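You operate a simulated robot arm through the tools that you are given. There is no shell and no other tool. Be economical: measure what you need, move in short steps, check, and stop when the job is done.

Carry out the task below with a simulated robot arm. There is one attempt and no reset: what you move stays moved.

TASK
Level the cold low iron with the shim that its bubble calls for.
Fine: one mark off takes shim one; free the wing nut first, tighten it after; it stays unplugged.

Only the result counts: the job must be done as asked and must still hold three seconds after the hand-in. Knocking over, shifting, dropping, spilling or breaking anything else fails it.

THE ROBOT
A 6-joint arm with a two-finger parallel gripper, fixed in place. Base frame: the origin is at the foot of the arm, x ahead of it, y to its left, z up. Units: mm, degrees, N and s.
With the tool pointing down near the work surface it reaches from about 160 to 800 mm from the base axis. Its first joint turns from -166.0 to 166.0 degrees. Payload 3.91 kg.
Tool frame: the origin (TCP) lies between the finger pads and is the grasp point; the fingertips stand 30 mm ahead of it; z points along the fingers, y is the line along which they close. The gripper opens to 110 mm. The fingers are 20 mm wide and 10 mm thick; the gripper's body (48 by 112 mm) begins 55 mm behind the TCP.
Orientation is told as [roll, pitch, yaw] about the base's x, y, z axes, in that order, counted from this pose: with the fingers straight down and closing along the base's y, the tool's x points along the base's -x, its y along +y and its z along -z.

THE INTERFACE
- The arm moves only by the tool apply_moves. Its argument "steps" is a list of rows, each an object of numbers (a shift or turn left out is 0, a gripper value left out holds the last): "dx", "dy", "dz": the shift along the tool's x, y, z in m; "ax", "ay", "az": the turn, a rotation vector about the tool's x, y, z in degrees; "fingers": the finger opening in m, from 0 to 0.11. In form: [{"dx": .., "dy": .., "dz": .., "ax": .., "ay": .., "az": .., "fingers": ..}, ...]. A call has 1 to 8 rows; each row is the pose to reach, as a shift and turn from the pose commanded when the call began, along the tool's axes at that moment. Rows are played at 5 a second. More than 50 mm and 8.6 degrees between two rows, or a gripper value outside its range, and nothing of the call is played. A pose out of reach is approached as far as the arm can. The call stops where the force on the tool passes 90 N (or 10 N more than at its start, if that is more) or the arm is blocked; 0.2 s more then pass. Each finger travels about 108 mm/s and halts on what it meets, pressing with about 35 N; the grip force reading is that of the motor and also rises with nothing between the fingers. The clock runs only during rows and for 0.2 s after the last one: add rows that repeat a pose to give the fingers time. It gives the time, the measured TCP pose, the force on the tool (base axes), the opening and the grip force at its end, in the units of the frame above (readings bear some noise), with the torque about the TCP (base axes, N m) and any sound that the robot's microphone picked up, and new pictures: "views" is both (left out), scene, wrist or none.
- Cameras (640 x 400 px; columns grow to the right, rows downward): "scene" is fixed at [51.1, 649.6, 1361.9]; the picture's right is [-0.75, -0.66, 0.00], its down [-0.32, 0.37, -0.87] and it looks along [0.57, -0.66, -0.49] (base axes); focal length 352 px, centre (320, 200). "wrist" rides on the gripper at [77, 7, -114] in the tool frame; the picture's right is [-0.09, 1.00, 0.00], its down [-0.80, -0.07, -0.59] and it looks along [-0.59, -0.05, 0.80] (tool axes); focal length 270 px, centre (320, 200). There is no depth. A picture from a camera that has moved, and an enlarged one, comes with that camera's place and axes in the base frame and with its lens.
- raise_lower(by): slides the trunk up (or, below 0, down) by that many mm; the arm rides with it, the base frame stays. It gives what a move gives, with no picture.
- inspect(camera, box): a new picture of the part [left, top, right, bottom] of that camera's present view, enlarged. No time passes.
- finish_job(): hands the job in; it is judged then, once.

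Work in short steps. Places have to be worked out from the pictures, the camera data and where the tool is seen: move nearer, look again, correct. Check each grasp and each placing, and mend what went wrong. You have 120 turns and 200 pictures in all, those below and enlarged ones among them. Open the gripper and draw the arm clear of the work before you hand the job in, unless the task says otherwise; then end with one line.

The tools are called after "Call:" as a command line: name --argument value ..., lists and objects as JSON in quotes. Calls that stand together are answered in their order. apply_moves: Moves the arm, as the interface text tells. Its arguments: {"type":"object","properties":{"steps":{"type":"array"},"views":{"type":"string","enum":["both","scene","wrist","none"]}},"required":["steps"]} The other tools are called the same way: raise_lower (by) slides the trunk up or down; inspect (camera, box) takes an enlarged picture of a part of a camera's view; finish_job () hands the job in.

At the start:

```text
time: 0.0
ee_pos: [442.7, -206.1, 1130.6]
tcp_rot: [0.0, 0.0, -0.1]
force: [0.2, -0.5, 0.2]
wrist_torque: [-0.03, -0.01, -0.02]
gripper_width: 110.1
gripper_force: 0.0
trunk travel left (down, up): [-425.0, 115.0]
```

scene: 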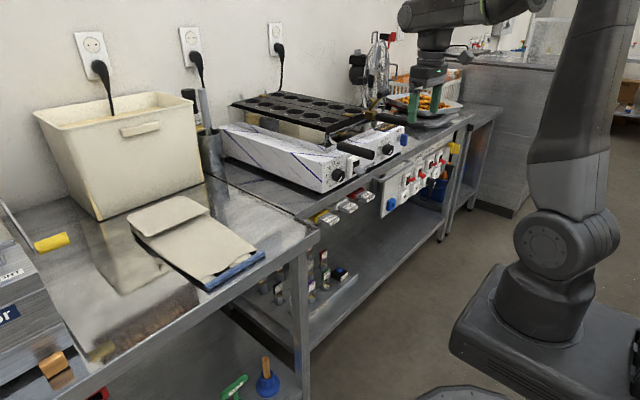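
wrist: 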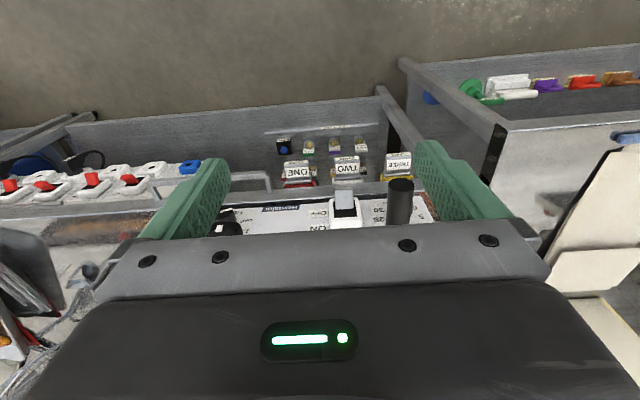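

I start by enlarging the area of the irons and shims in both views.

Call:
inspect --camera "scene" --box '[210, 80, 420, 220]'

Call:
inspect --camera "wrist" --box '[190, 120, 450, 260]'

Call:
inspect --camera "scene" --box '[220, 180, 400, 310]'

```text
2.86 times, centred on (315, 150) of scene
camera zoom: at [51.1, 649.6, 1361.9], right [-0.75, -0.66, 0.0], down [-0.32, 0.37, -0.87], along [0.57, -0.66, -0.49], focal length 1005 px, centre (334, 343)
```

zoom: 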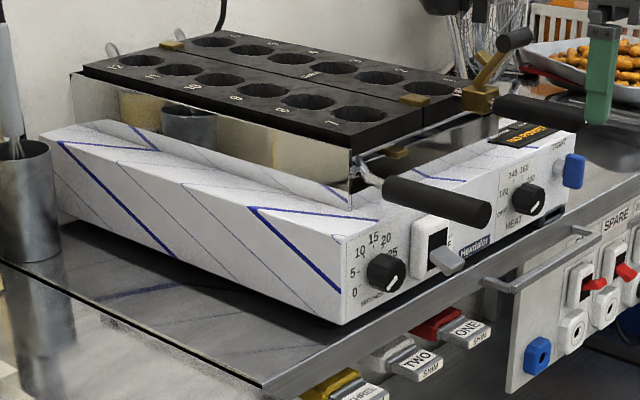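

```text
2.46 times, centred on (320, 190) of wrist
camera zoom: at [365.6, -200.7, 1243.8], right [0.09, 1.0, 0.0], down [0.8, -0.07, 0.59], along [0.59, -0.05, -0.8], focal length 665 px, centre (320, 225)
```

zoom: 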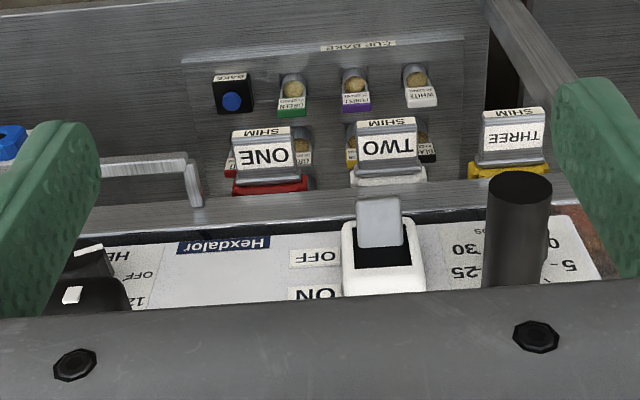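

```text
3.08 times, centred on (310, 245) of scene
camera zoom: at [51.1, 649.6, 1361.9], right [-0.75, -0.66, 0.0], down [-0.32, 0.37, -0.87], along [0.57, -0.66, -0.49], focal length 1083 px, centre (351, 62)
```

zoom: 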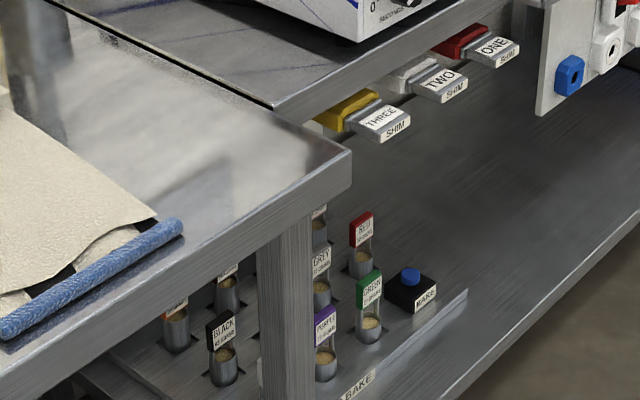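

The irons, bubble and wing nut are not all identified yet, so I enlarge other regions.

Call:
inspect --camera "scene" --box '[330, 20, 510, 140]'

Call:
inspect --camera "scene" --box '[340, 130, 480, 220]'

Call:
inspect --camera "scene" --box '[0, 200, 130, 400]'

Call:
inspect --camera "wrist" --box '[0, 100, 220, 400]'

```text
3.33 times, centred on (420, 80) of scene
camera zoom: at [51.1, 649.6, 1361.9], right [-0.75, -0.66, 0.0], down [-0.32, 0.37, -0.87], along [0.57, -0.66, -0.49], focal length 1173 px, centre (-13, 600)
```

zoom: 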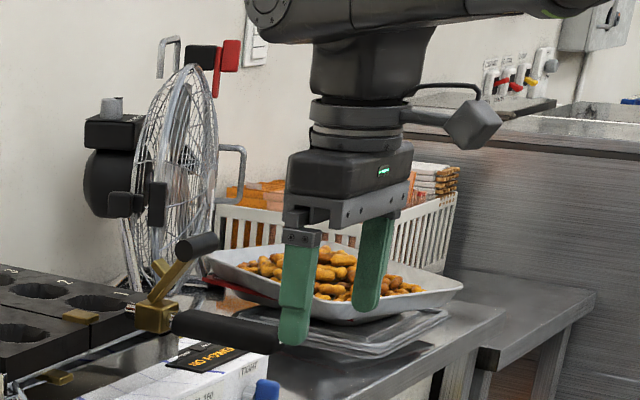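

```text
4.44 times, centred on (410, 175) of scene
camera zoom: at [51.1, 649.6, 1361.9], right [-0.75, -0.66, 0.0], down [-0.32, 0.37, -0.87], along [0.57, -0.66, -0.49], focal length 1564 px, centre (-80, 311)
```

zoom: 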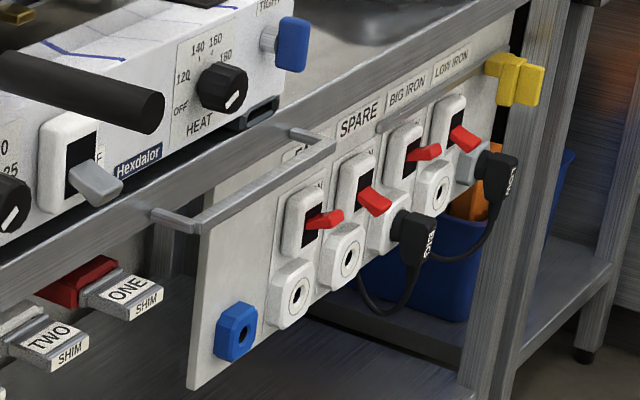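

```text
2.00 times, centred on (65, 300) of scene
camera zoom: at [51.1, 649.6, 1361.9], right [-0.75, -0.66, 0.0], down [-0.32, 0.37, -0.87], along [0.57, -0.66, -0.49], focal length 704 px, centre (830, 0)
```

zoom: 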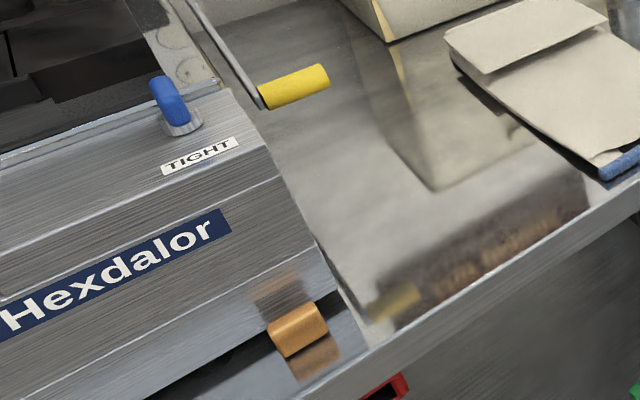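

```text
1.33 times, centred on (110, 250) of wrist
camera zoom: at [365.6, -200.7, 1243.8], right [0.09, 1.0, 0.0], down [0.8, -0.07, 0.59], along [0.59, -0.05, -0.8], focal length 360 px, centre (600, 133)
```

zoom: 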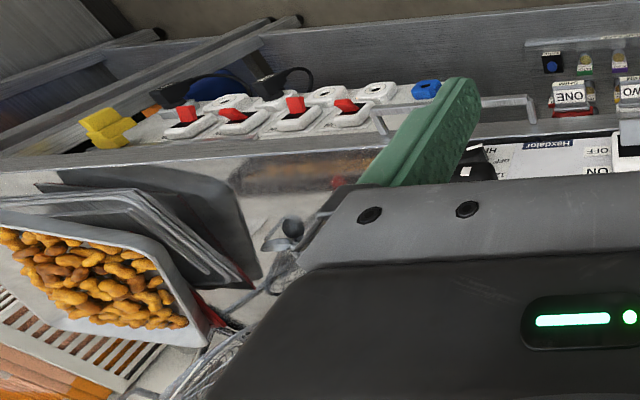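

The white low iron's front lies near x≈620, y from -25 to -430, z≈920, with a blue nut at its right end. I back off toward the base to look at the whole front.

Call:
apply_moves --steps '[{"dx": 0.045, "dy": -0.01}, {"dx": 0.09, "dy": -0.02}, {"dx": 0.135, "dy": -0.03}, {"dx": 0.18, "dy": -0.04}, {"dx": 0.18, "dy": -0.06}, {"dx": 0.18, "dy": -0.06}]' --views "both"

```text
time: 1.4
ee_pos: [261.3, -265.6, 1130.5]
tcp_rot: [0.0, 0.1, 0.0]
force: [1.0, -0.7, 0.5]
wrist_torque: [0.01, -0.02, -0.01]
gripper_width: 110.0
gripper_force: 0.0
trunk travel left (down, up): [-425.0, 115.0]
camera wrist: at [185.0, -258.9, 1243.5], right [0.09, 1.0, 0.0], down [0.8, -0.07, 0.59], along [0.59, -0.05, -0.8], focal length 270 px, centre (320, 200)
```

scene: 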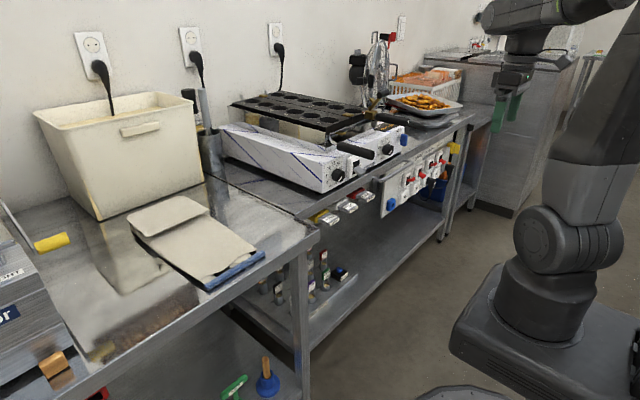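
wrist: 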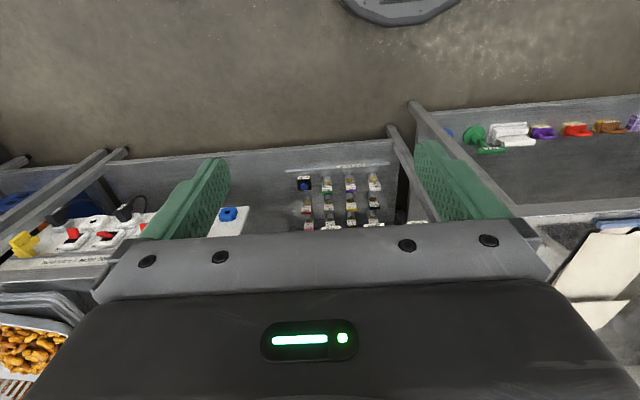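

The gripper hides everything ahead, so I tilt the fingers forward to bring the iron into the clear half of the wrist picture.

Call:
apply_moves --steps '[{"ay": -8}, {"ay": -16}, {"ay": -24}, {"ay": -32}, {"ay": -40}, {"ay": -40}]' --views "wrist"

```text
time: 2.8
ee_pos: [260.7, -266.7, 1129.5]
tcp_rot: [0.0, -40.2, -0.1]
force: [-0.1, 0.1, 0.0]
wrist_torque: [0.01, 0.02, 0.01]
gripper_width: 110.0
gripper_force: 0.0
trunk travel left (down, up): [-425.0, 115.0]
camera wrist: at [129.6, -260.6, 1167.2], right [0.07, 1.0, 0.06], down [0.23, -0.07, 0.97], along [0.97, -0.05, -0.23], focal length 270 px, centre (320, 200)
```

wrist: 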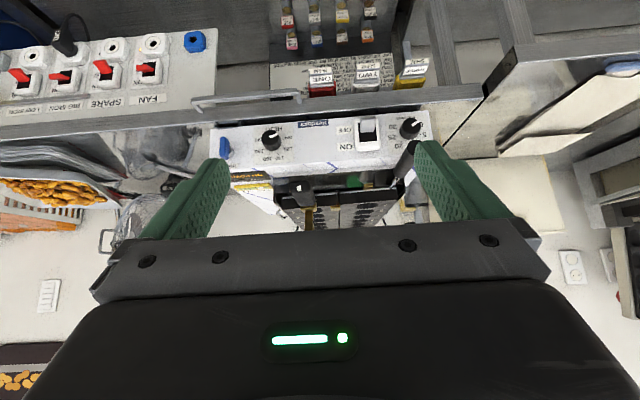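

Now the front is visible (upside down). I enlarge its parts.

Call:
inspect --camera "wrist" --box '[200, 100, 440, 230]'

Call:
inspect --camera "wrist" --box '[0, 10, 220, 130]'

Call:
inspect --camera "wrist" --box '[260, 0, 440, 110]'

```text
2.67 times, centred on (320, 165) of wrist
camera zoom: at [129.6, -260.6, 1167.2], right [0.07, 1.0, 0.06], down [0.23, -0.07, 0.97], along [0.97, -0.05, -0.23], focal length 721 px, centre (320, 293)
```

zoom: 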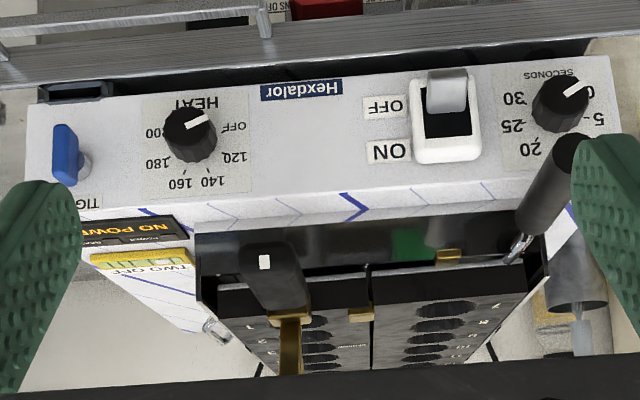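

```text
2.91 times, centred on (110, 70) of wrist
camera zoom: at [129.6, -260.6, 1167.2], right [0.07, 1.0, 0.06], down [0.23, -0.07, 0.97], along [0.97, -0.05, -0.23], focal length 786 px, centre (931, 578)
```

zoom: 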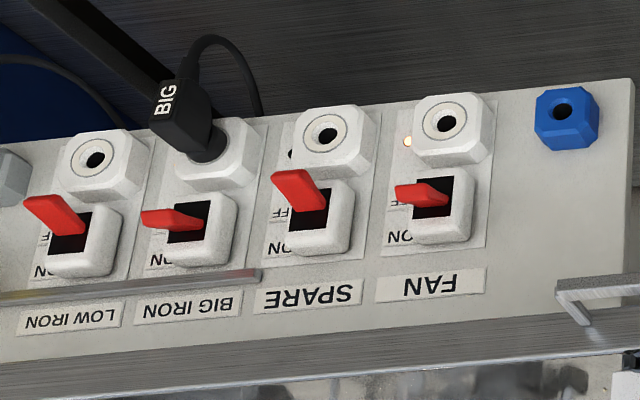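

```text
3.56 times, centred on (350, 55) of wrist
camera zoom: at [129.6, -260.6, 1167.2], right [0.07, 1.0, 0.06], down [0.23, -0.07, 0.97], along [0.97, -0.05, -0.23], focal length 961 px, centre (213, 716)
```

zoom: 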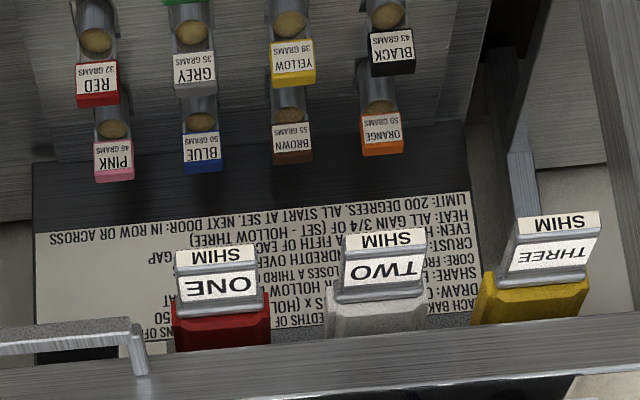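

I zoom on the vial and on the slot below the iron's right front corner.

Call:
inspect --camera "wrist" --box '[205, 165, 285, 215]'

Call:
inspect --camera "wrist" --box '[200, 120, 280, 170]'

Call:
inspect --camera "scene" --box '[350, 110, 430, 160]'

Call:
inspect --camera "scene" --box '[310, 180, 390, 230]'

```text
8.00 times, centred on (245, 190) of wrist
camera zoom: at [129.6, -260.6, 1167.2], right [0.07, 1.0, 0.06], down [0.23, -0.07, 0.97], along [0.97, -0.05, -0.23], focal length 2162 px, centre (920, 280)
```

zoom: 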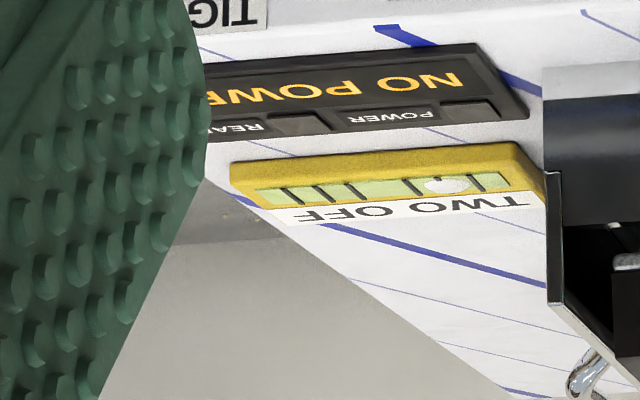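

```text
8.00 times, centred on (240, 145) of wrist
camera zoom: at [129.6, -260.6, 1167.2], right [0.07, 1.0, 0.06], down [0.23, -0.07, 0.97], along [0.97, -0.05, -0.23], focal length 2162 px, centre (960, 640)
```

zoom: 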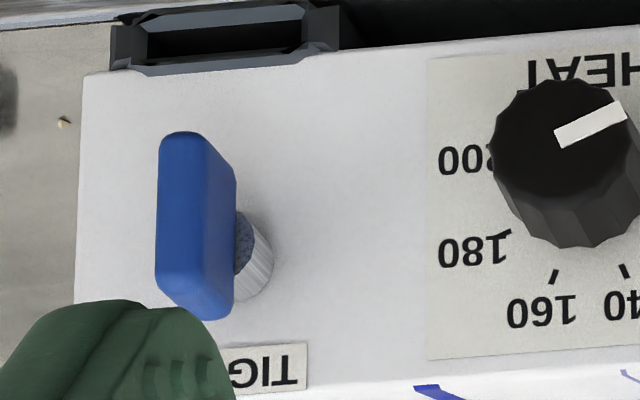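

```text
8.00 times, centred on (390, 135) of scene
camera zoom: at [51.1, 649.6, 1361.9], right [-0.75, -0.66, 0.0], down [-0.32, 0.37, -0.87], along [0.57, -0.66, -0.49], focal length 2815 px, centre (-240, 720)
```

zoom: 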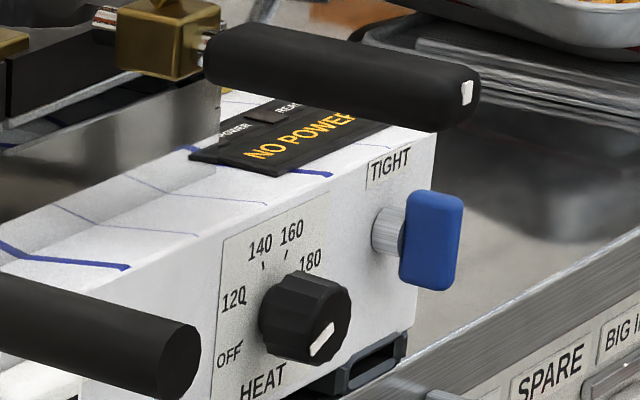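

```text
8.00 times, centred on (350, 205) of scene
camera zoom: at [51.1, 649.6, 1361.9], right [-0.75, -0.66, 0.0], down [-0.32, 0.37, -0.87], along [0.57, -0.66, -0.49], focal length 2815 px, centre (80, 160)
```

zoom: 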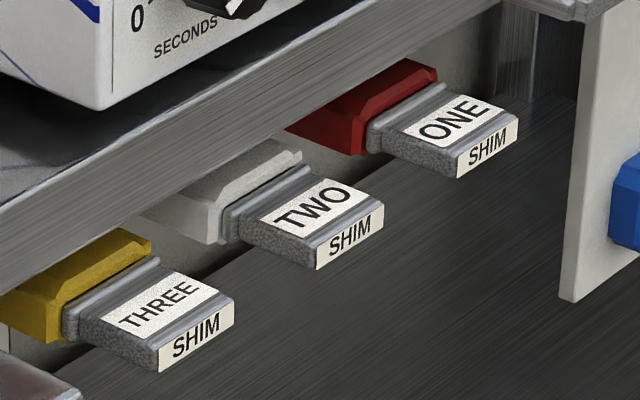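

The vial seems to show an offset with a "TWO OFF" legend; I want a closer look before choosing. I move the camera nearer at the same tilt, staying above and right of the iron's handles.

Call:
apply_moves --steps '[{"dx": -0.025, "dy": -0.031, "dz": 0.023}, {"dx": -0.05, "dy": -0.061, "dz": 0.046}, {"dx": -0.076, "dy": -0.091, "dz": 0.069}, {"dx": -0.101, "dy": -0.122, "dz": 0.092}, {"dx": -0.126, "dy": -0.152, "dz": 0.115}, {"dx": -0.151, "dy": -0.183, "dz": 0.138}, {"dx": -0.1766, "dy": -0.213, "dz": 0.1613}, {"dx": -0.1766, "dy": -0.213, "dz": 0.1613}]' --views "wrist"

Call:
inspect --camera "wrist" --box '[240, 60, 400, 160]'

```text
time: 4.6
ee_pos: [501.2, -479.4, 1119.0]
tcp_rot: [0.0, -40.1, 0.0]
force: [-0.2, 0.0, -0.8]
wrist_torque: [-0.01, -0.03, 0.02]
gripper_width: 109.9
gripper_force: 0.1
trunk travel left (down, up): [-425.0, 115.0]
camera wrist: at [369.4, -472.0, 1156.5], right [0.07, 1.0, 0.06], down [0.23, -0.07, 0.97], along [0.97, -0.05, -0.24], focal length 270 px, centre (320, 200)
```

wrist: 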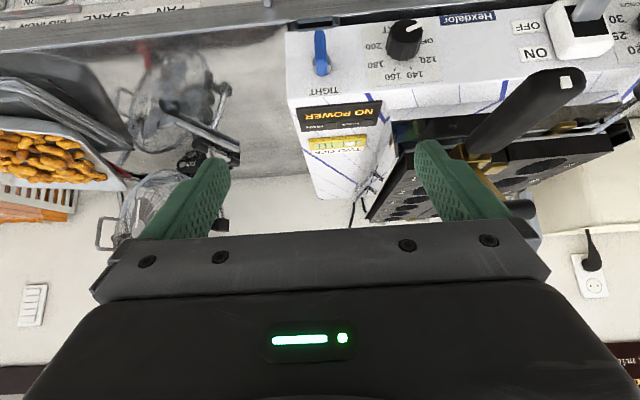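

```text
4.00 times, centred on (320, 110) of wrist
camera zoom: at [369.4, -472.0, 1156.5], right [0.07, 1.0, 0.06], down [0.23, -0.07, 0.97], along [0.97, -0.05, -0.24], focal length 1081 px, centre (320, 560)
```

zoom: 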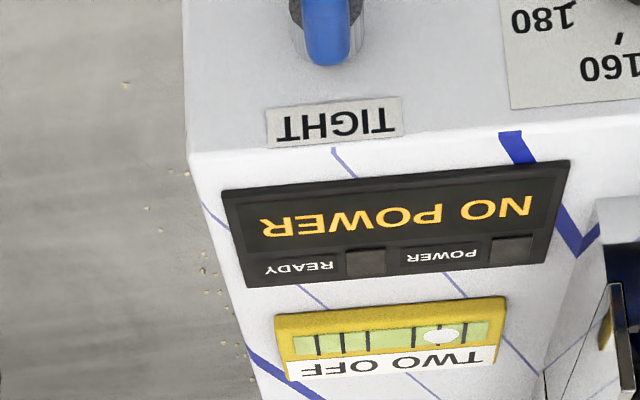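

Call:
inspect --camera "wrist" --box '[304, 130, 368, 158]'

Call:
inspect --camera "wrist" --box '[280, 0, 440, 100]'

```text
10.00 times, centred on (336, 144) of wrist
camera zoom: at [369.4, -472.0, 1156.5], right [0.07, 1.0, 0.06], down [0.23, -0.07, 0.97], along [0.97, -0.05, -0.24], focal length 2703 px, centre (160, 760)
```

zoom: 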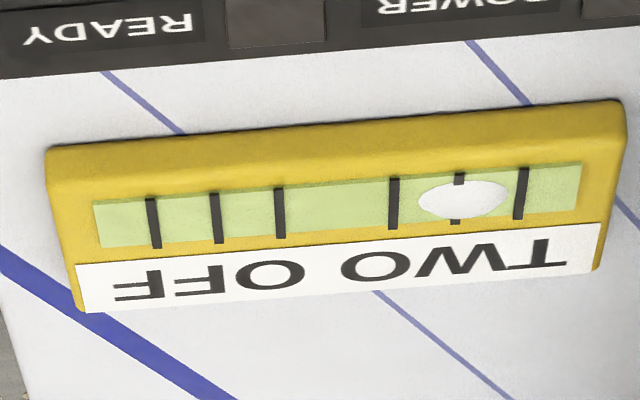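

```text
4.00 times, centred on (360, 50) of wrist
camera zoom: at [369.4, -472.0, 1156.5], right [0.07, 1.0, 0.06], down [0.23, -0.07, 0.97], along [0.97, -0.05, -0.24], focal length 1081 px, centre (160, 800)
```

zoom: 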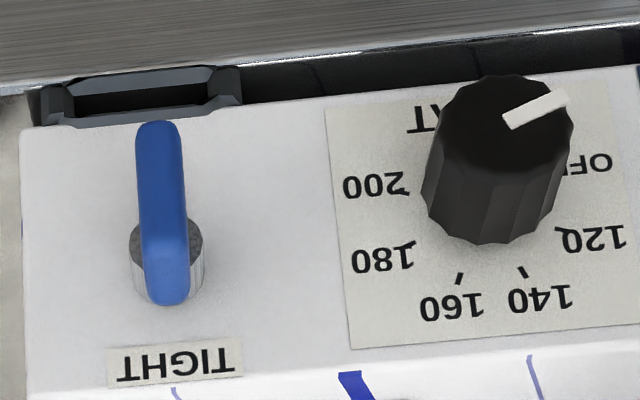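

The bubble sits on the second mark and the plate says TWO OFF, so shim TWO is called for (second from the right, white). The display says no power. Next I drop back and lower the trunk for a close look at the slot, the rail and the shim rack.

Call:
apply_moves --steps '[{"dx": 0.019, "dy": 0.03, "dz": -0.016}, {"dx": 0.038, "dy": 0.06, "dz": -0.032}, {"dx": 0.057, "dy": 0.09, "dz": -0.048}, {"dx": 0.0766, "dy": 0.13, "dz": -0.0643}]' --views "none"

Call:
raise_lower --by -150

Call:
apply_moves --steps '[{"dx": 0}]' --views "both"

```text
time: 5.6
ee_pos: [401.4, -348.4, 1122.3]
tcp_rot: [0.0, -40.1, 0.0]
force: [0.3, -0.1, -0.1]
wrist_torque: [-0.03, -0.02, 0.0]
gripper_width: 110.0
gripper_force: 0.0
trunk travel left (down, up): [-425.0, 115.0]
```

```text
time: 7.3
ee_pos: [402.2, -350.3, 971.2]
tcp_rot: [0.0, -40.0, 0.0]
force: [-0.4, -0.7, 0.1]
wrist_torque: [0.03, 0.03, 0.0]
gripper_width: 110.1
gripper_force: 0.1
trunk travel left (down, up): [-275.0, 265.0]
```

```text
time: 7.8
ee_pos: [400.0, -349.8, 971.8]
tcp_rot: [0.0, -40.0, 0.0]
force: [-0.2, 0.0, 0.5]
wrist_torque: [-0.01, 0.0, 0.01]
gripper_width: 110.1
gripper_force: 0.3
trunk travel left (down, up): [-275.0, 265.0]
camera wrist: at [269.0, -343.4, 1008.5], right [0.07, 1.0, 0.06], down [0.23, -0.07, 0.97], along [0.97, -0.05, -0.24], focal length 270 px, centre (320, 200)
```

scene: 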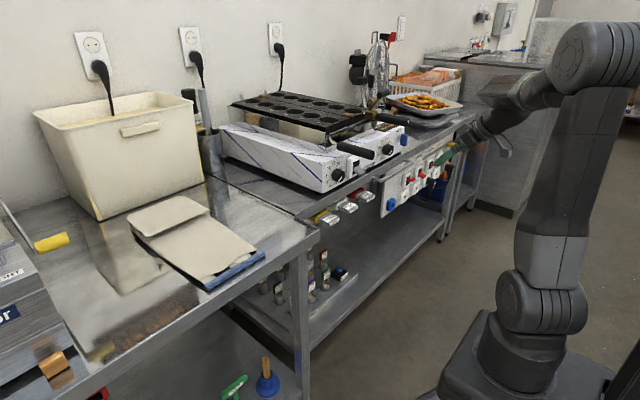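
wrist: 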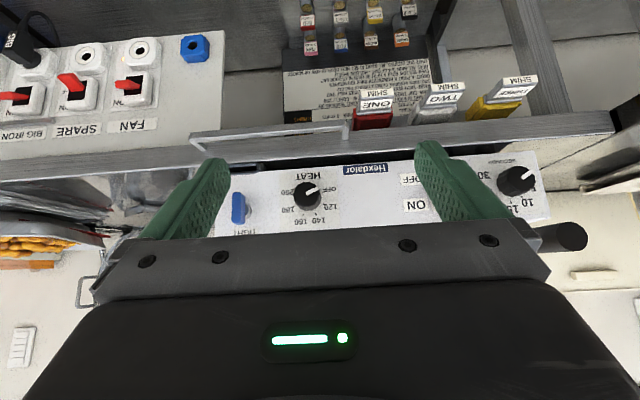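

Call:
inspect --camera "wrist" --box '[330, 60, 550, 170]'

Call:
inspect --camera "wrist" --box '[170, 100, 370, 240]'

```text
2.91 times, centred on (440, 115) of wrist
camera zoom: at [269.0, -343.4, 1008.5], right [0.07, 1.0, 0.06], down [0.23, -0.07, 0.97], along [0.97, -0.05, -0.24], focal length 786 px, centre (-29, 447)
```

zoom: 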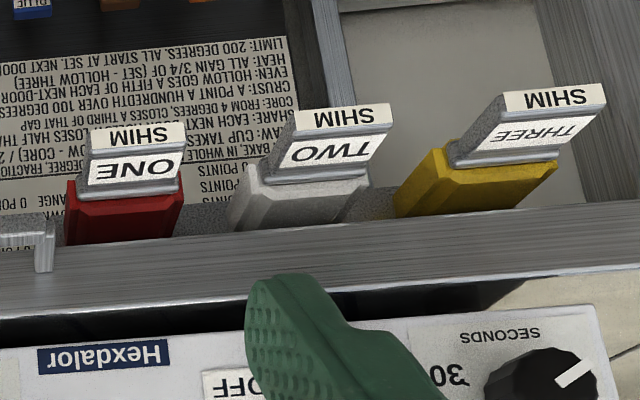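

```text
2.86 times, centred on (270, 170) of wrist
camera zoom: at [269.0, -343.4, 1008.5], right [0.07, 1.0, 0.06], down [0.23, -0.07, 0.97], along [0.97, -0.05, -0.24], focal length 772 px, centre (463, 286)
```

zoom: 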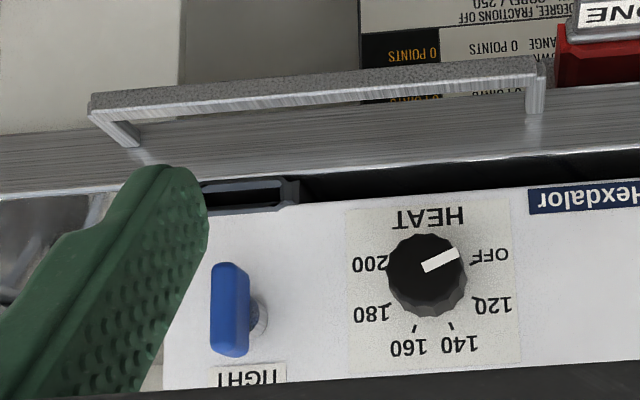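

Key geometry: table edge x≈640, z≈850; rail at x≈600, z≈825; slot about (648,-478,861); shim TWO grip about x 608–650, y≈-172, z≈782. I want the camera above the gripper, so I roll the tool half a turn about its axis.

Call:
apply_moves --steps '[{"dx": 0.0, "az": 8.5}, {"az": 17}, {"az": 25.5}, {"az": 34}, {"az": 42.5}, {"az": 51}, {"az": 59.5}, {"az": 68}]' --views "none"

Call:
apply_moves --steps '[{"az": 8.5}, {"az": 17}, {"az": 25.5}, {"az": 34}, {"az": 42.5}, {"az": 51}, {"az": 59.5}, {"az": 68}]' --views "none"

Call:
apply_moves --steps '[{"az": 8.5}, {"az": 17}, {"az": 25.5}, {"az": 34}, {"az": 42.5}, {"az": 44}, {"az": 44}]' --views "wrist"

```text
time: 9.6
ee_pos: [400.2, -349.9, 970.5]
tcp_rot: [37.8, -13.8, -72.9]
force: [1.4, 0.2, -0.4]
wrist_torque: [-0.01, 0.03, 0.02]
gripper_width: 110.0
gripper_force: 0.0
trunk travel left (down, up): [-275.0, 265.0]
```

```text
time: 11.3
ee_pos: [400.2, -349.9, 970.8]
tcp_rot: [30.2, 27.6, -128.5]
force: [-0.3, -0.7, 0.4]
wrist_torque: [-0.02, 0.01, -0.03]
gripper_width: 109.9
gripper_force: 0.0
trunk travel left (down, up): [-275.0, 265.0]
```

```text
time: 12.9
ee_pos: [400.1, -350.5, 972.4]
tcp_rot: [0.0, 40.1, 179.9]
force: [-0.1, 1.4, 0.6]
wrist_torque: [0.0, 0.01, -0.01]
gripper_width: 110.0
gripper_force: 0.1
trunk travel left (down, up): [-275.0, 265.0]
camera wrist: at [386.6, -357.3, 1107.9], right [-0.07, -1.0, -0.06], down [-1.0, 0.07, -0.06], along [0.06, 0.05, -1.0], focal length 270 px, centre (320, 200)
```

wrist: 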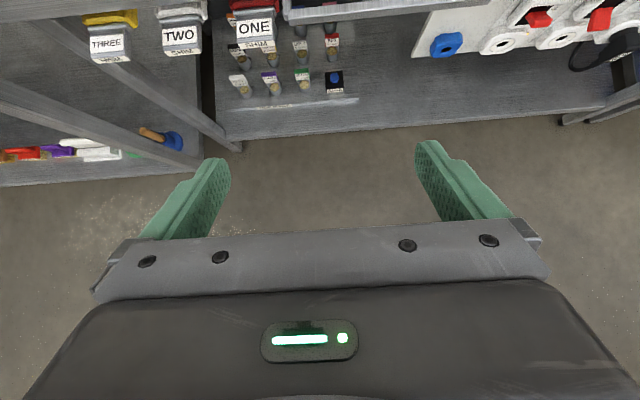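

Roll worked. Now I tilt the fingers to horizontal, pointing at the iron.

Call:
apply_moves --steps '[{"ay": 8.3}, {"ay": 16.6}, {"ay": 25}, {"ay": 33.3}, {"ay": 41.6}, {"ay": 50}, {"ay": 50}]' --views "both"

```text
time: 14.6
ee_pos: [401.2, -351.6, 971.2]
tcp_rot: [173.0, 89.8, -7.0]
force: [0.5, 0.1, -0.3]
wrist_torque: [0.01, 0.0, 0.01]
gripper_width: 109.8
gripper_force: 0.2
trunk travel left (down, up): [-275.0, 265.0]
camera wrist: at [287.2, -357.1, 1046.6], right [0.0, -1.0, -0.09], down [-0.59, 0.07, -0.8], along [0.81, 0.05, -0.59], focal length 270 px, centre (320, 200)
```

scene: 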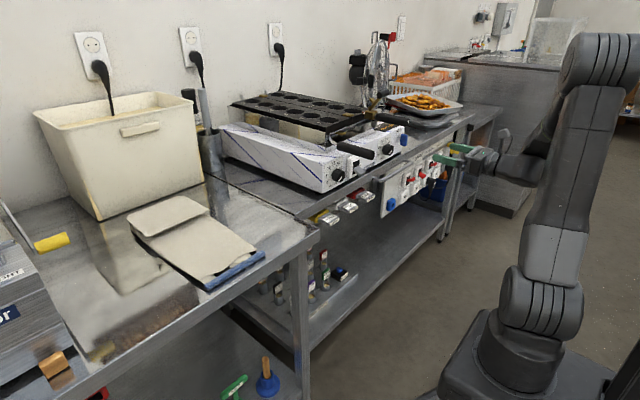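
wrist: 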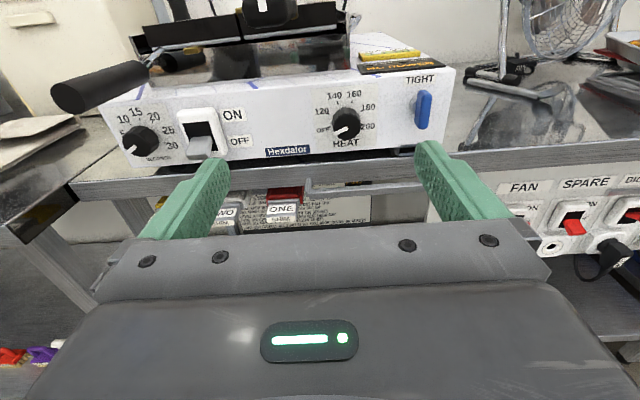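

Clear upright view now; the nut sits at about (620,-474,929), wing vertical at TIGHT. I approach it with the fingertips stopping short.

Call:
apply_moves --steps '[{"dx": -0.01, "dy": 0.03, "dz": 0.03, "fingers": 0.06}, {"dx": -0.02, "dy": 0.06, "dz": 0.06}, {"dx": -0.03, "dy": 0.09, "dz": 0.09}, {"dx": -0.043, "dy": 0.122, "dz": 0.12}, {"dx": -0.043, "dy": 0.122, "dz": 0.145}, {"dx": -0.043, "dy": 0.122, "dz": 0.145}]' --views "both"

Call:
inspect --camera "wrist" --box '[220, 60, 420, 230]'

Call:
inspect --camera "scene" --box '[350, 100, 450, 170]'

```text
time: 15.9
ee_pos: [544.4, -473.6, 928.4]
tcp_rot: [-26.8, 89.9, 153.1]
force: [-0.5, -0.2, -0.2]
wrist_torque: [0.02, -0.01, 0.0]
gripper_width: 59.9
gripper_force: 0.1
trunk travel left (down, up): [-275.0, 265.0]
camera wrist: at [431.2, -479.9, 1005.1], right [0.0, -1.0, -0.09], down [-0.59, 0.07, -0.8], along [0.8, 0.05, -0.59], focal length 270 px, centre (320, 200)
```

scene: 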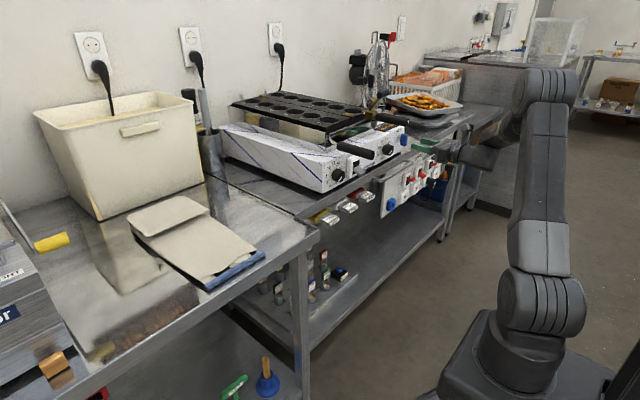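
wrist: 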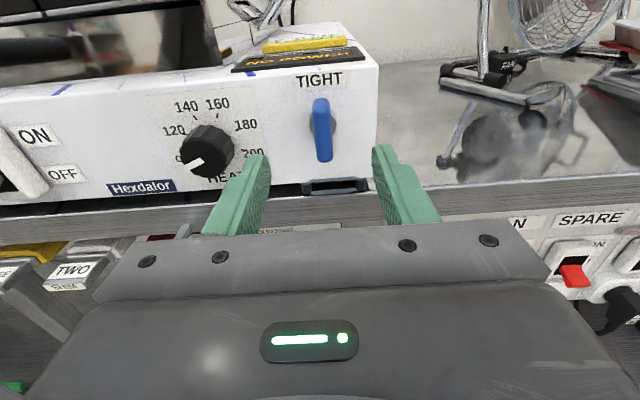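

```text
2.35 times, centred on (320, 145) of wrist
camera zoom: at [431.2, -479.9, 1005.1], right [0.0, -1.0, -0.09], down [-0.59, 0.07, -0.8], along [0.8, 0.05, -0.59], focal length 636 px, centre (320, 329)
```

zoom: 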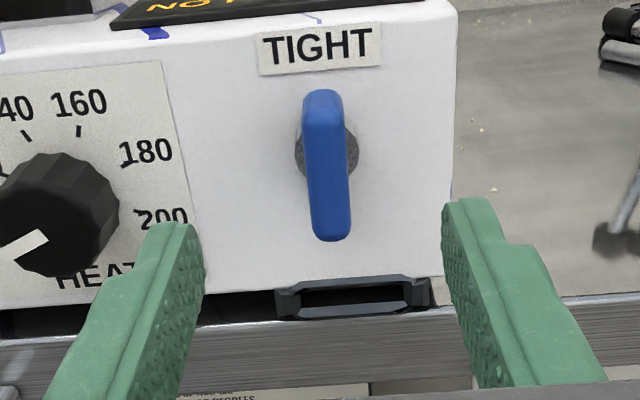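

```text
5.71 times, centred on (400, 135) of scene
camera zoom: at [51.1, 649.6, 1361.9], right [-0.75, -0.66, 0.0], down [-0.32, 0.37, -0.87], along [0.57, -0.66, -0.49], focal length 2010 px, centre (-137, 571)
```

zoom: 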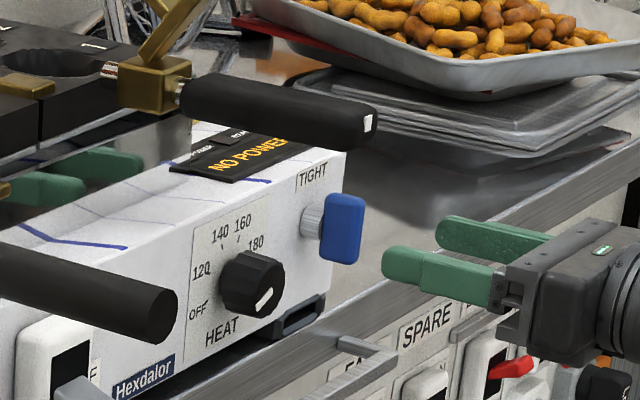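

The wing is centred on the TCP in y and z. I advance 50 mm so the tips overlap the wing but not its stem, and look before closing.

Call:
apply_moves --steps '[{"dz": 0.025, "dy": 0.001, "fingers": 0.045}, {"dz": 0.05, "dy": 0.001}, {"dz": 0.05, "dy": 0.001}]' --views "wrist"

Call:
inspect --camera "scene" --box '[370, 110, 430, 152]'

```text
time: 16.8
ee_pos: [596.3, -476.0, 927.9]
tcp_rot: [24.7, 90.1, -155.3]
force: [-0.8, -0.2, -0.4]
wrist_torque: [-0.02, 0.01, 0.01]
gripper_width: 45.0
gripper_force: 0.1
trunk travel left (down, up): [-275.0, 265.0]
camera wrist: at [482.2, -482.0, 1005.3], right [0.0, -1.0, -0.09], down [-0.59, 0.07, -0.8], along [0.8, 0.05, -0.59], focal length 270 px, centre (320, 200)
```

wrist: 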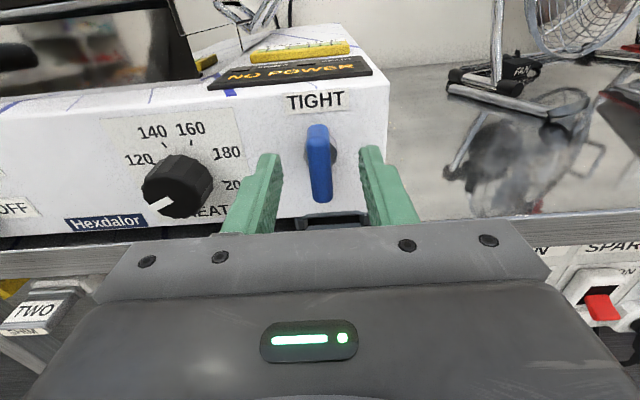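

```text
9.52 times, centred on (400, 131) of scene
camera zoom: at [51.1, 649.6, 1361.9], right [-0.75, -0.66, 0.0], down [-0.32, 0.37, -0.87], along [0.57, -0.66, -0.49], focal length 3351 px, centre (-442, 857)
```

zoom: 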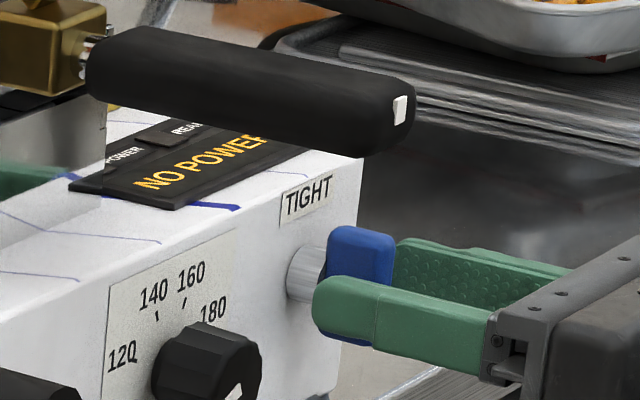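

Tips overlap the wing nearly fully, short of the stem. Closing on it.

Call:
apply_moves --steps '[{"fingers": 0.0}, {"fingers": 0.0}, {"fingers": 0.0}]' --views "wrist"

```text
time: 17.6
ee_pos: [597.0, -475.9, 930.4]
tcp_rot: [179.2, 90.1, -1.0]
force: [0.5, -0.7, 0.7]
wrist_torque: [0.01, 0.0, 0.0]
gripper_width: 12.7
gripper_force: 44.7
trunk travel left (down, up): [-275.0, 265.0]
camera wrist: at [482.0, -482.1, 1005.3], right [0.0, -1.0, -0.09], down [-0.59, 0.07, -0.8], along [0.8, 0.05, -0.59], focal length 270 px, centre (320, 200)
```

wrist: 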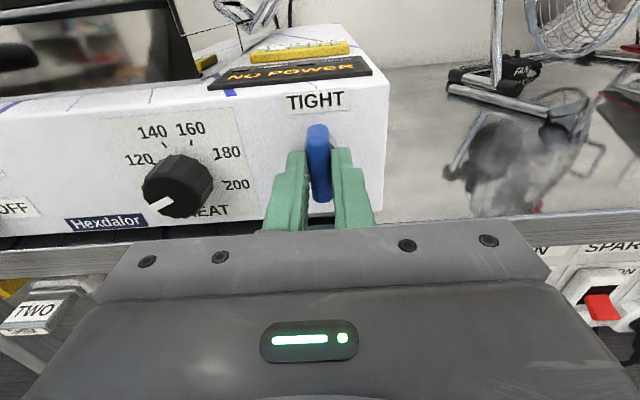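

Held (12.7 mm). I turn counter-clockwise as seen from the front (loosening), first a small part to read the torque.

Call:
apply_moves --steps '[{"az": -6}, {"az": -12}, {"az": -18}, {"az": -24}]' --views "wrist"

```text
time: 18.6
ee_pos: [597.0, -474.2, 928.2]
tcp_rot: [90.1, 65.9, -89.9]
force: [1.3, -4.8, 6.3]
wrist_torque: [-0.01, 0.68, -0.5]
gripper_width: 12.6
gripper_force: 45.0
trunk travel left (down, up): [-275.0, 265.0]
camera wrist: at [482.0, -449.0, 1001.1], right [0.0, -0.95, 0.33], down [-0.59, -0.26, -0.76], along [0.8, -0.19, -0.56], focal length 270 px, centre (320, 200)
```

wrist: 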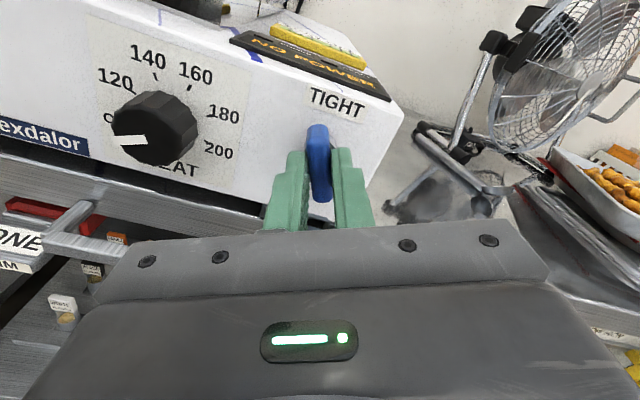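

It turns freely with the wing. Continue toward a quarter turn.

Call:
apply_moves --steps '[{"az": -8}, {"az": -16}, {"az": -24}, {"az": -32}, {"az": -40}, {"az": -48}, {"az": -56}, {"az": -64}]' --views "wrist"

```text
time: 20.4
ee_pos: [595.7, -472.1, 926.3]
tcp_rot: [89.9, 1.9, -90.1]
force: [4.1, -1.0, -0.1]
wrist_torque: [0.02, -0.07, -0.6]
gripper_width: 12.9
gripper_force: 44.7
trunk travel left (down, up): [-275.0, 265.0]
camera wrist: at [482.0, -396.3, 935.6], right [0.0, -0.12, 0.99], down [-0.59, -0.8, -0.1], along [0.8, -0.59, -0.07], focal length 270 px, centre (320, 200)
```

wrist: 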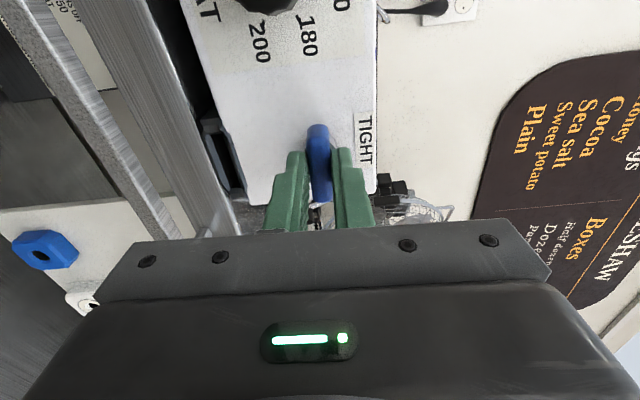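

At a quarter turn without any stop. I turn a little further to feel whether there is one.

Call:
apply_moves --steps '[{"az": -6}, {"az": -12}, {"az": -18}]' --views "wrist"

```text
time: 21.1
ee_pos: [595.7, -472.8, 928.0]
tcp_rot: [89.9, -16.0, -90.0]
force: [-1.5, 1.2, -3.8]
wrist_torque: [1.54, -0.01, -0.03]
gripper_width: 18.7
gripper_force: 45.2
trunk travel left (down, up): [-275.0, 265.0]
camera wrist: at [481.9, -397.1, 911.5], right [0.0, 0.19, 0.98], down [-0.59, -0.79, 0.15], along [0.8, -0.58, 0.11], focal length 270 px, centre (320, 200)
```

wrist: 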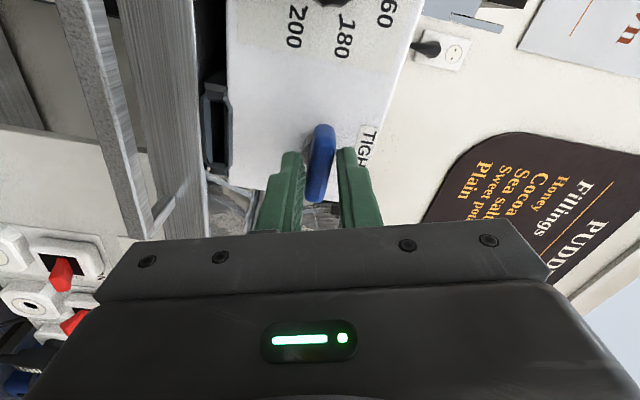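

A stop at 90° (torque rose, the wing stays horizontal), so the nut is free. I turn back the overshoot, release, and withdraw.

Call:
apply_moves --steps '[{"az": 8}, {"az": 16}, {"az": 16, "fingers": 0.05}, {"az": 16, "fingers": 0.05}, {"az": 16, "dz": -0.04}, {"az": 16, "dz": -0.08}, {"az": 16, "dz": -0.08}]' --views "wrist"

Call:
inspect --camera "scene" --box '[350, 100, 450, 170]'

```text
time: 22.8
ee_pos: [516.6, -472.6, 925.7]
tcp_rot: [90.0, 0.0, -90.0]
force: [-0.5, 0.5, -0.2]
wrist_torque: [-0.01, -0.03, 0.03]
gripper_width: 50.1
gripper_force: 0.1
trunk travel left (down, up): [-275.0, 265.0]
camera wrist: at [402.7, -396.1, 931.7], right [0.0, -0.09, 1.0], down [-0.59, -0.8, -0.07], along [0.8, -0.59, -0.05], focal length 270 px, centre (320, 200)
```

wrist: 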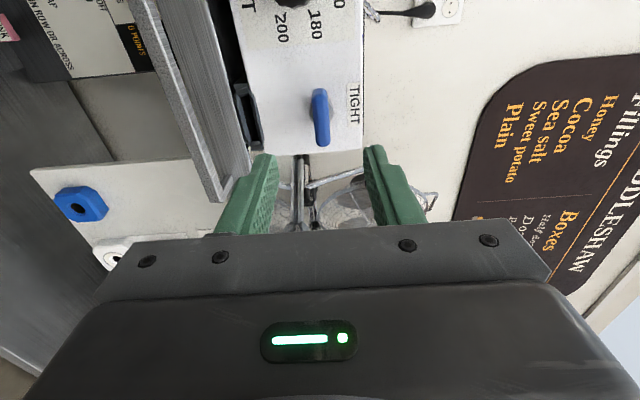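

```text
5.71 times, centred on (400, 135) of scene
camera zoom: at [51.1, 649.6, 1361.9], right [-0.75, -0.66, 0.0], down [-0.32, 0.37, -0.87], along [0.57, -0.66, -0.49], focal length 2010 px, centre (-137, 571)
```

zoom: 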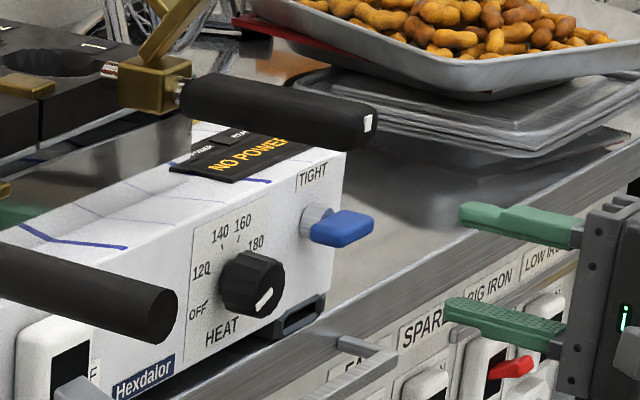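

The wing is now horizontal. I roll back upright while retreating, then move across to the shims at a safe distance.

Call:
apply_moves --steps '[{"dz": -0.04, "az": 8}, {"dz": -0.08, "az": 16}, {"dz": -0.1, "az": 24}, {"dz": -0.1, "az": 32}, {"dz": -0.1, "az": 40}, {"dz": -0.1, "az": 48}, {"dz": -0.1, "az": 56}, {"dz": -0.1, "az": 64}]' --views "none"

Call:
apply_moves --steps '[{"az": 8.5}, {"az": 17}, {"az": 26}, {"az": 26}]' --views "none"

Call:
apply_moves --steps '[{"dy": -0.04, "dx": -0.015}, {"dy": -0.08, "dx": -0.03}, {"dy": -0.12, "dx": -0.045}, {"dy": -0.16, "dx": -0.06}, {"dy": -0.2, "dx": -0.075}, {"dy": -0.24, "dx": -0.09}, {"dy": -0.28, "dx": -0.105}, {"dy": -0.3, "dx": -0.12}]' --views "wrist"

```text
time: 24.6
ee_pos: [415.9, -472.5, 928.6]
tcp_rot: [90.0, 64.1, -90.0]
force: [0.6, 1.0, -0.8]
wrist_torque: [-0.01, 0.01, 0.05]
gripper_width: 50.2
gripper_force: 0.0
trunk travel left (down, up): [-275.0, 265.0]
```

```text
refused: row 3 steps farther than a row can; nothing moved
```

```text
time: 26.4
ee_pos: [414.5, -254.0, 690.0]
tcp_rot: [90.0, 64.0, -90.0]
force: [0.0, 0.3, 0.4]
wrist_torque: [-0.02, -0.02, -0.03]
gripper_width: 50.1
gripper_force: 0.0
trunk travel left (down, up): [-275.0, 265.0]
camera wrist: at [301.3, -226.6, 760.8], right [0.0, -0.93, 0.36], down [-0.59, -0.29, -0.75], along [0.8, -0.21, -0.55], focal length 270 px, centre (320, 200)
```

wrist: 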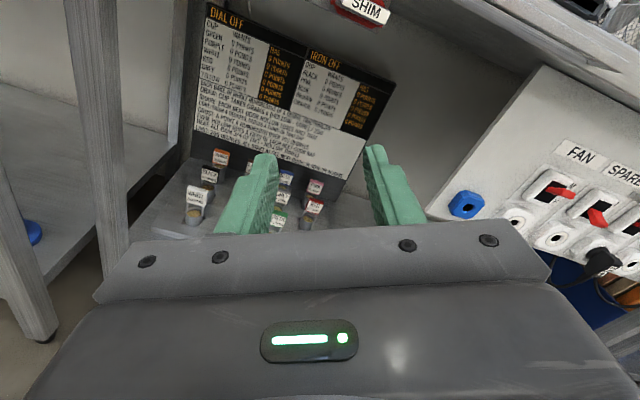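

One roll call was refused (row step too big), so the shift went along a tilted frame, harmlessly in free space. I finish the roll now.

Call:
apply_moves --steps '[{"az": 8}, {"az": 16}, {"az": 24}, {"az": 26}, {"az": 26}]' --views "none"

```text
time: 27.6
ee_pos: [416.3, -256.7, 689.5]
tcp_rot: [-87.6, 89.9, 92.4]
force: [0.4, -0.2, 0.2]
wrist_torque: [0.01, 0.0, -0.02]
gripper_width: 49.6
gripper_force: 0.0
trunk travel left (down, up): [-275.0, 265.0]
```

Now to in front of shim TWO, at about (500,-172,783), fingers at 70 mm.

Call:
apply_moves --steps '[{"dx": 0.03, "dy": -0.028, "fingers": 0.07}, {"dx": 0.06, "dy": -0.056}, {"dx": 0.0935, "dy": -0.085}, {"dx": 0.0935, "dy": -0.085, "dz": 0.04}, {"dx": 0.0935, "dy": -0.085, "dz": 0.08}, {"dx": 0.0935, "dy": -0.085, "dz": 0.08}]' --views "wrist"

Call:
inspect --camera "wrist" --box '[220, 50, 420, 230]'

Call:
inspect --camera "scene" --box '[300, 180, 400, 245]'

```text
time: 28.9
ee_pos: [496.0, -169.3, 783.3]
tcp_rot: [-50.5, 90.0, 129.6]
force: [0.3, -0.5, -0.2]
wrist_torque: [-0.04, -0.01, 0.0]
gripper_width: 70.0
gripper_force: 0.0
trunk travel left (down, up): [-275.0, 265.0]
camera wrist: at [382.4, -176.2, 859.2], right [0.0, -1.0, -0.09], down [-0.59, 0.07, -0.8], along [0.8, 0.05, -0.59], focal length 270 px, centre (320, 200)
```

wrist: 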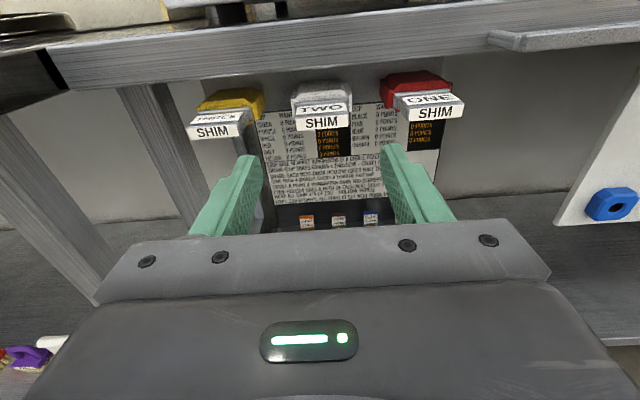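

```text
2.22 times, centred on (320, 140) of wrist
camera zoom: at [382.4, -176.2, 859.2], right [0.0, -1.0, -0.09], down [-0.59, 0.07, -0.8], along [0.8, 0.05, -0.59], focal length 601 px, centre (320, 333)
```

zoom: 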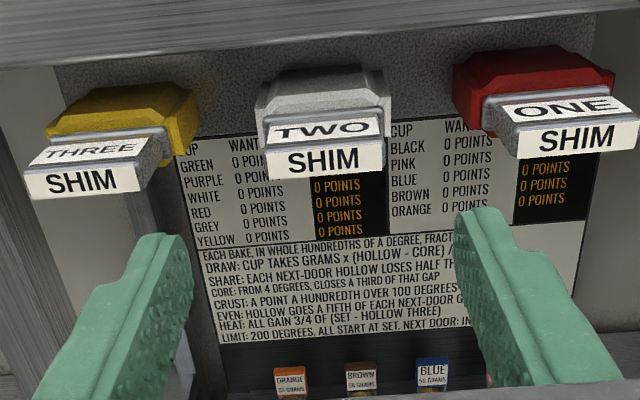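

```text
6.15 times, centred on (350, 212) of scene
camera zoom: at [51.1, 649.6, 1361.9], right [-0.75, -0.66, 0.0], down [-0.32, 0.37, -0.87], along [0.57, -0.66, -0.49], focal length 2165 px, centre (135, 123)
```

zoom: 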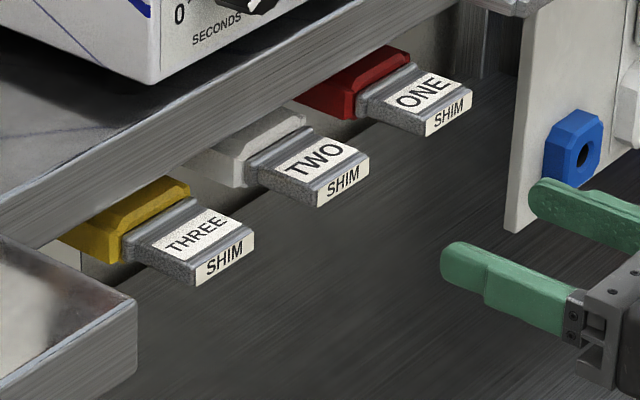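

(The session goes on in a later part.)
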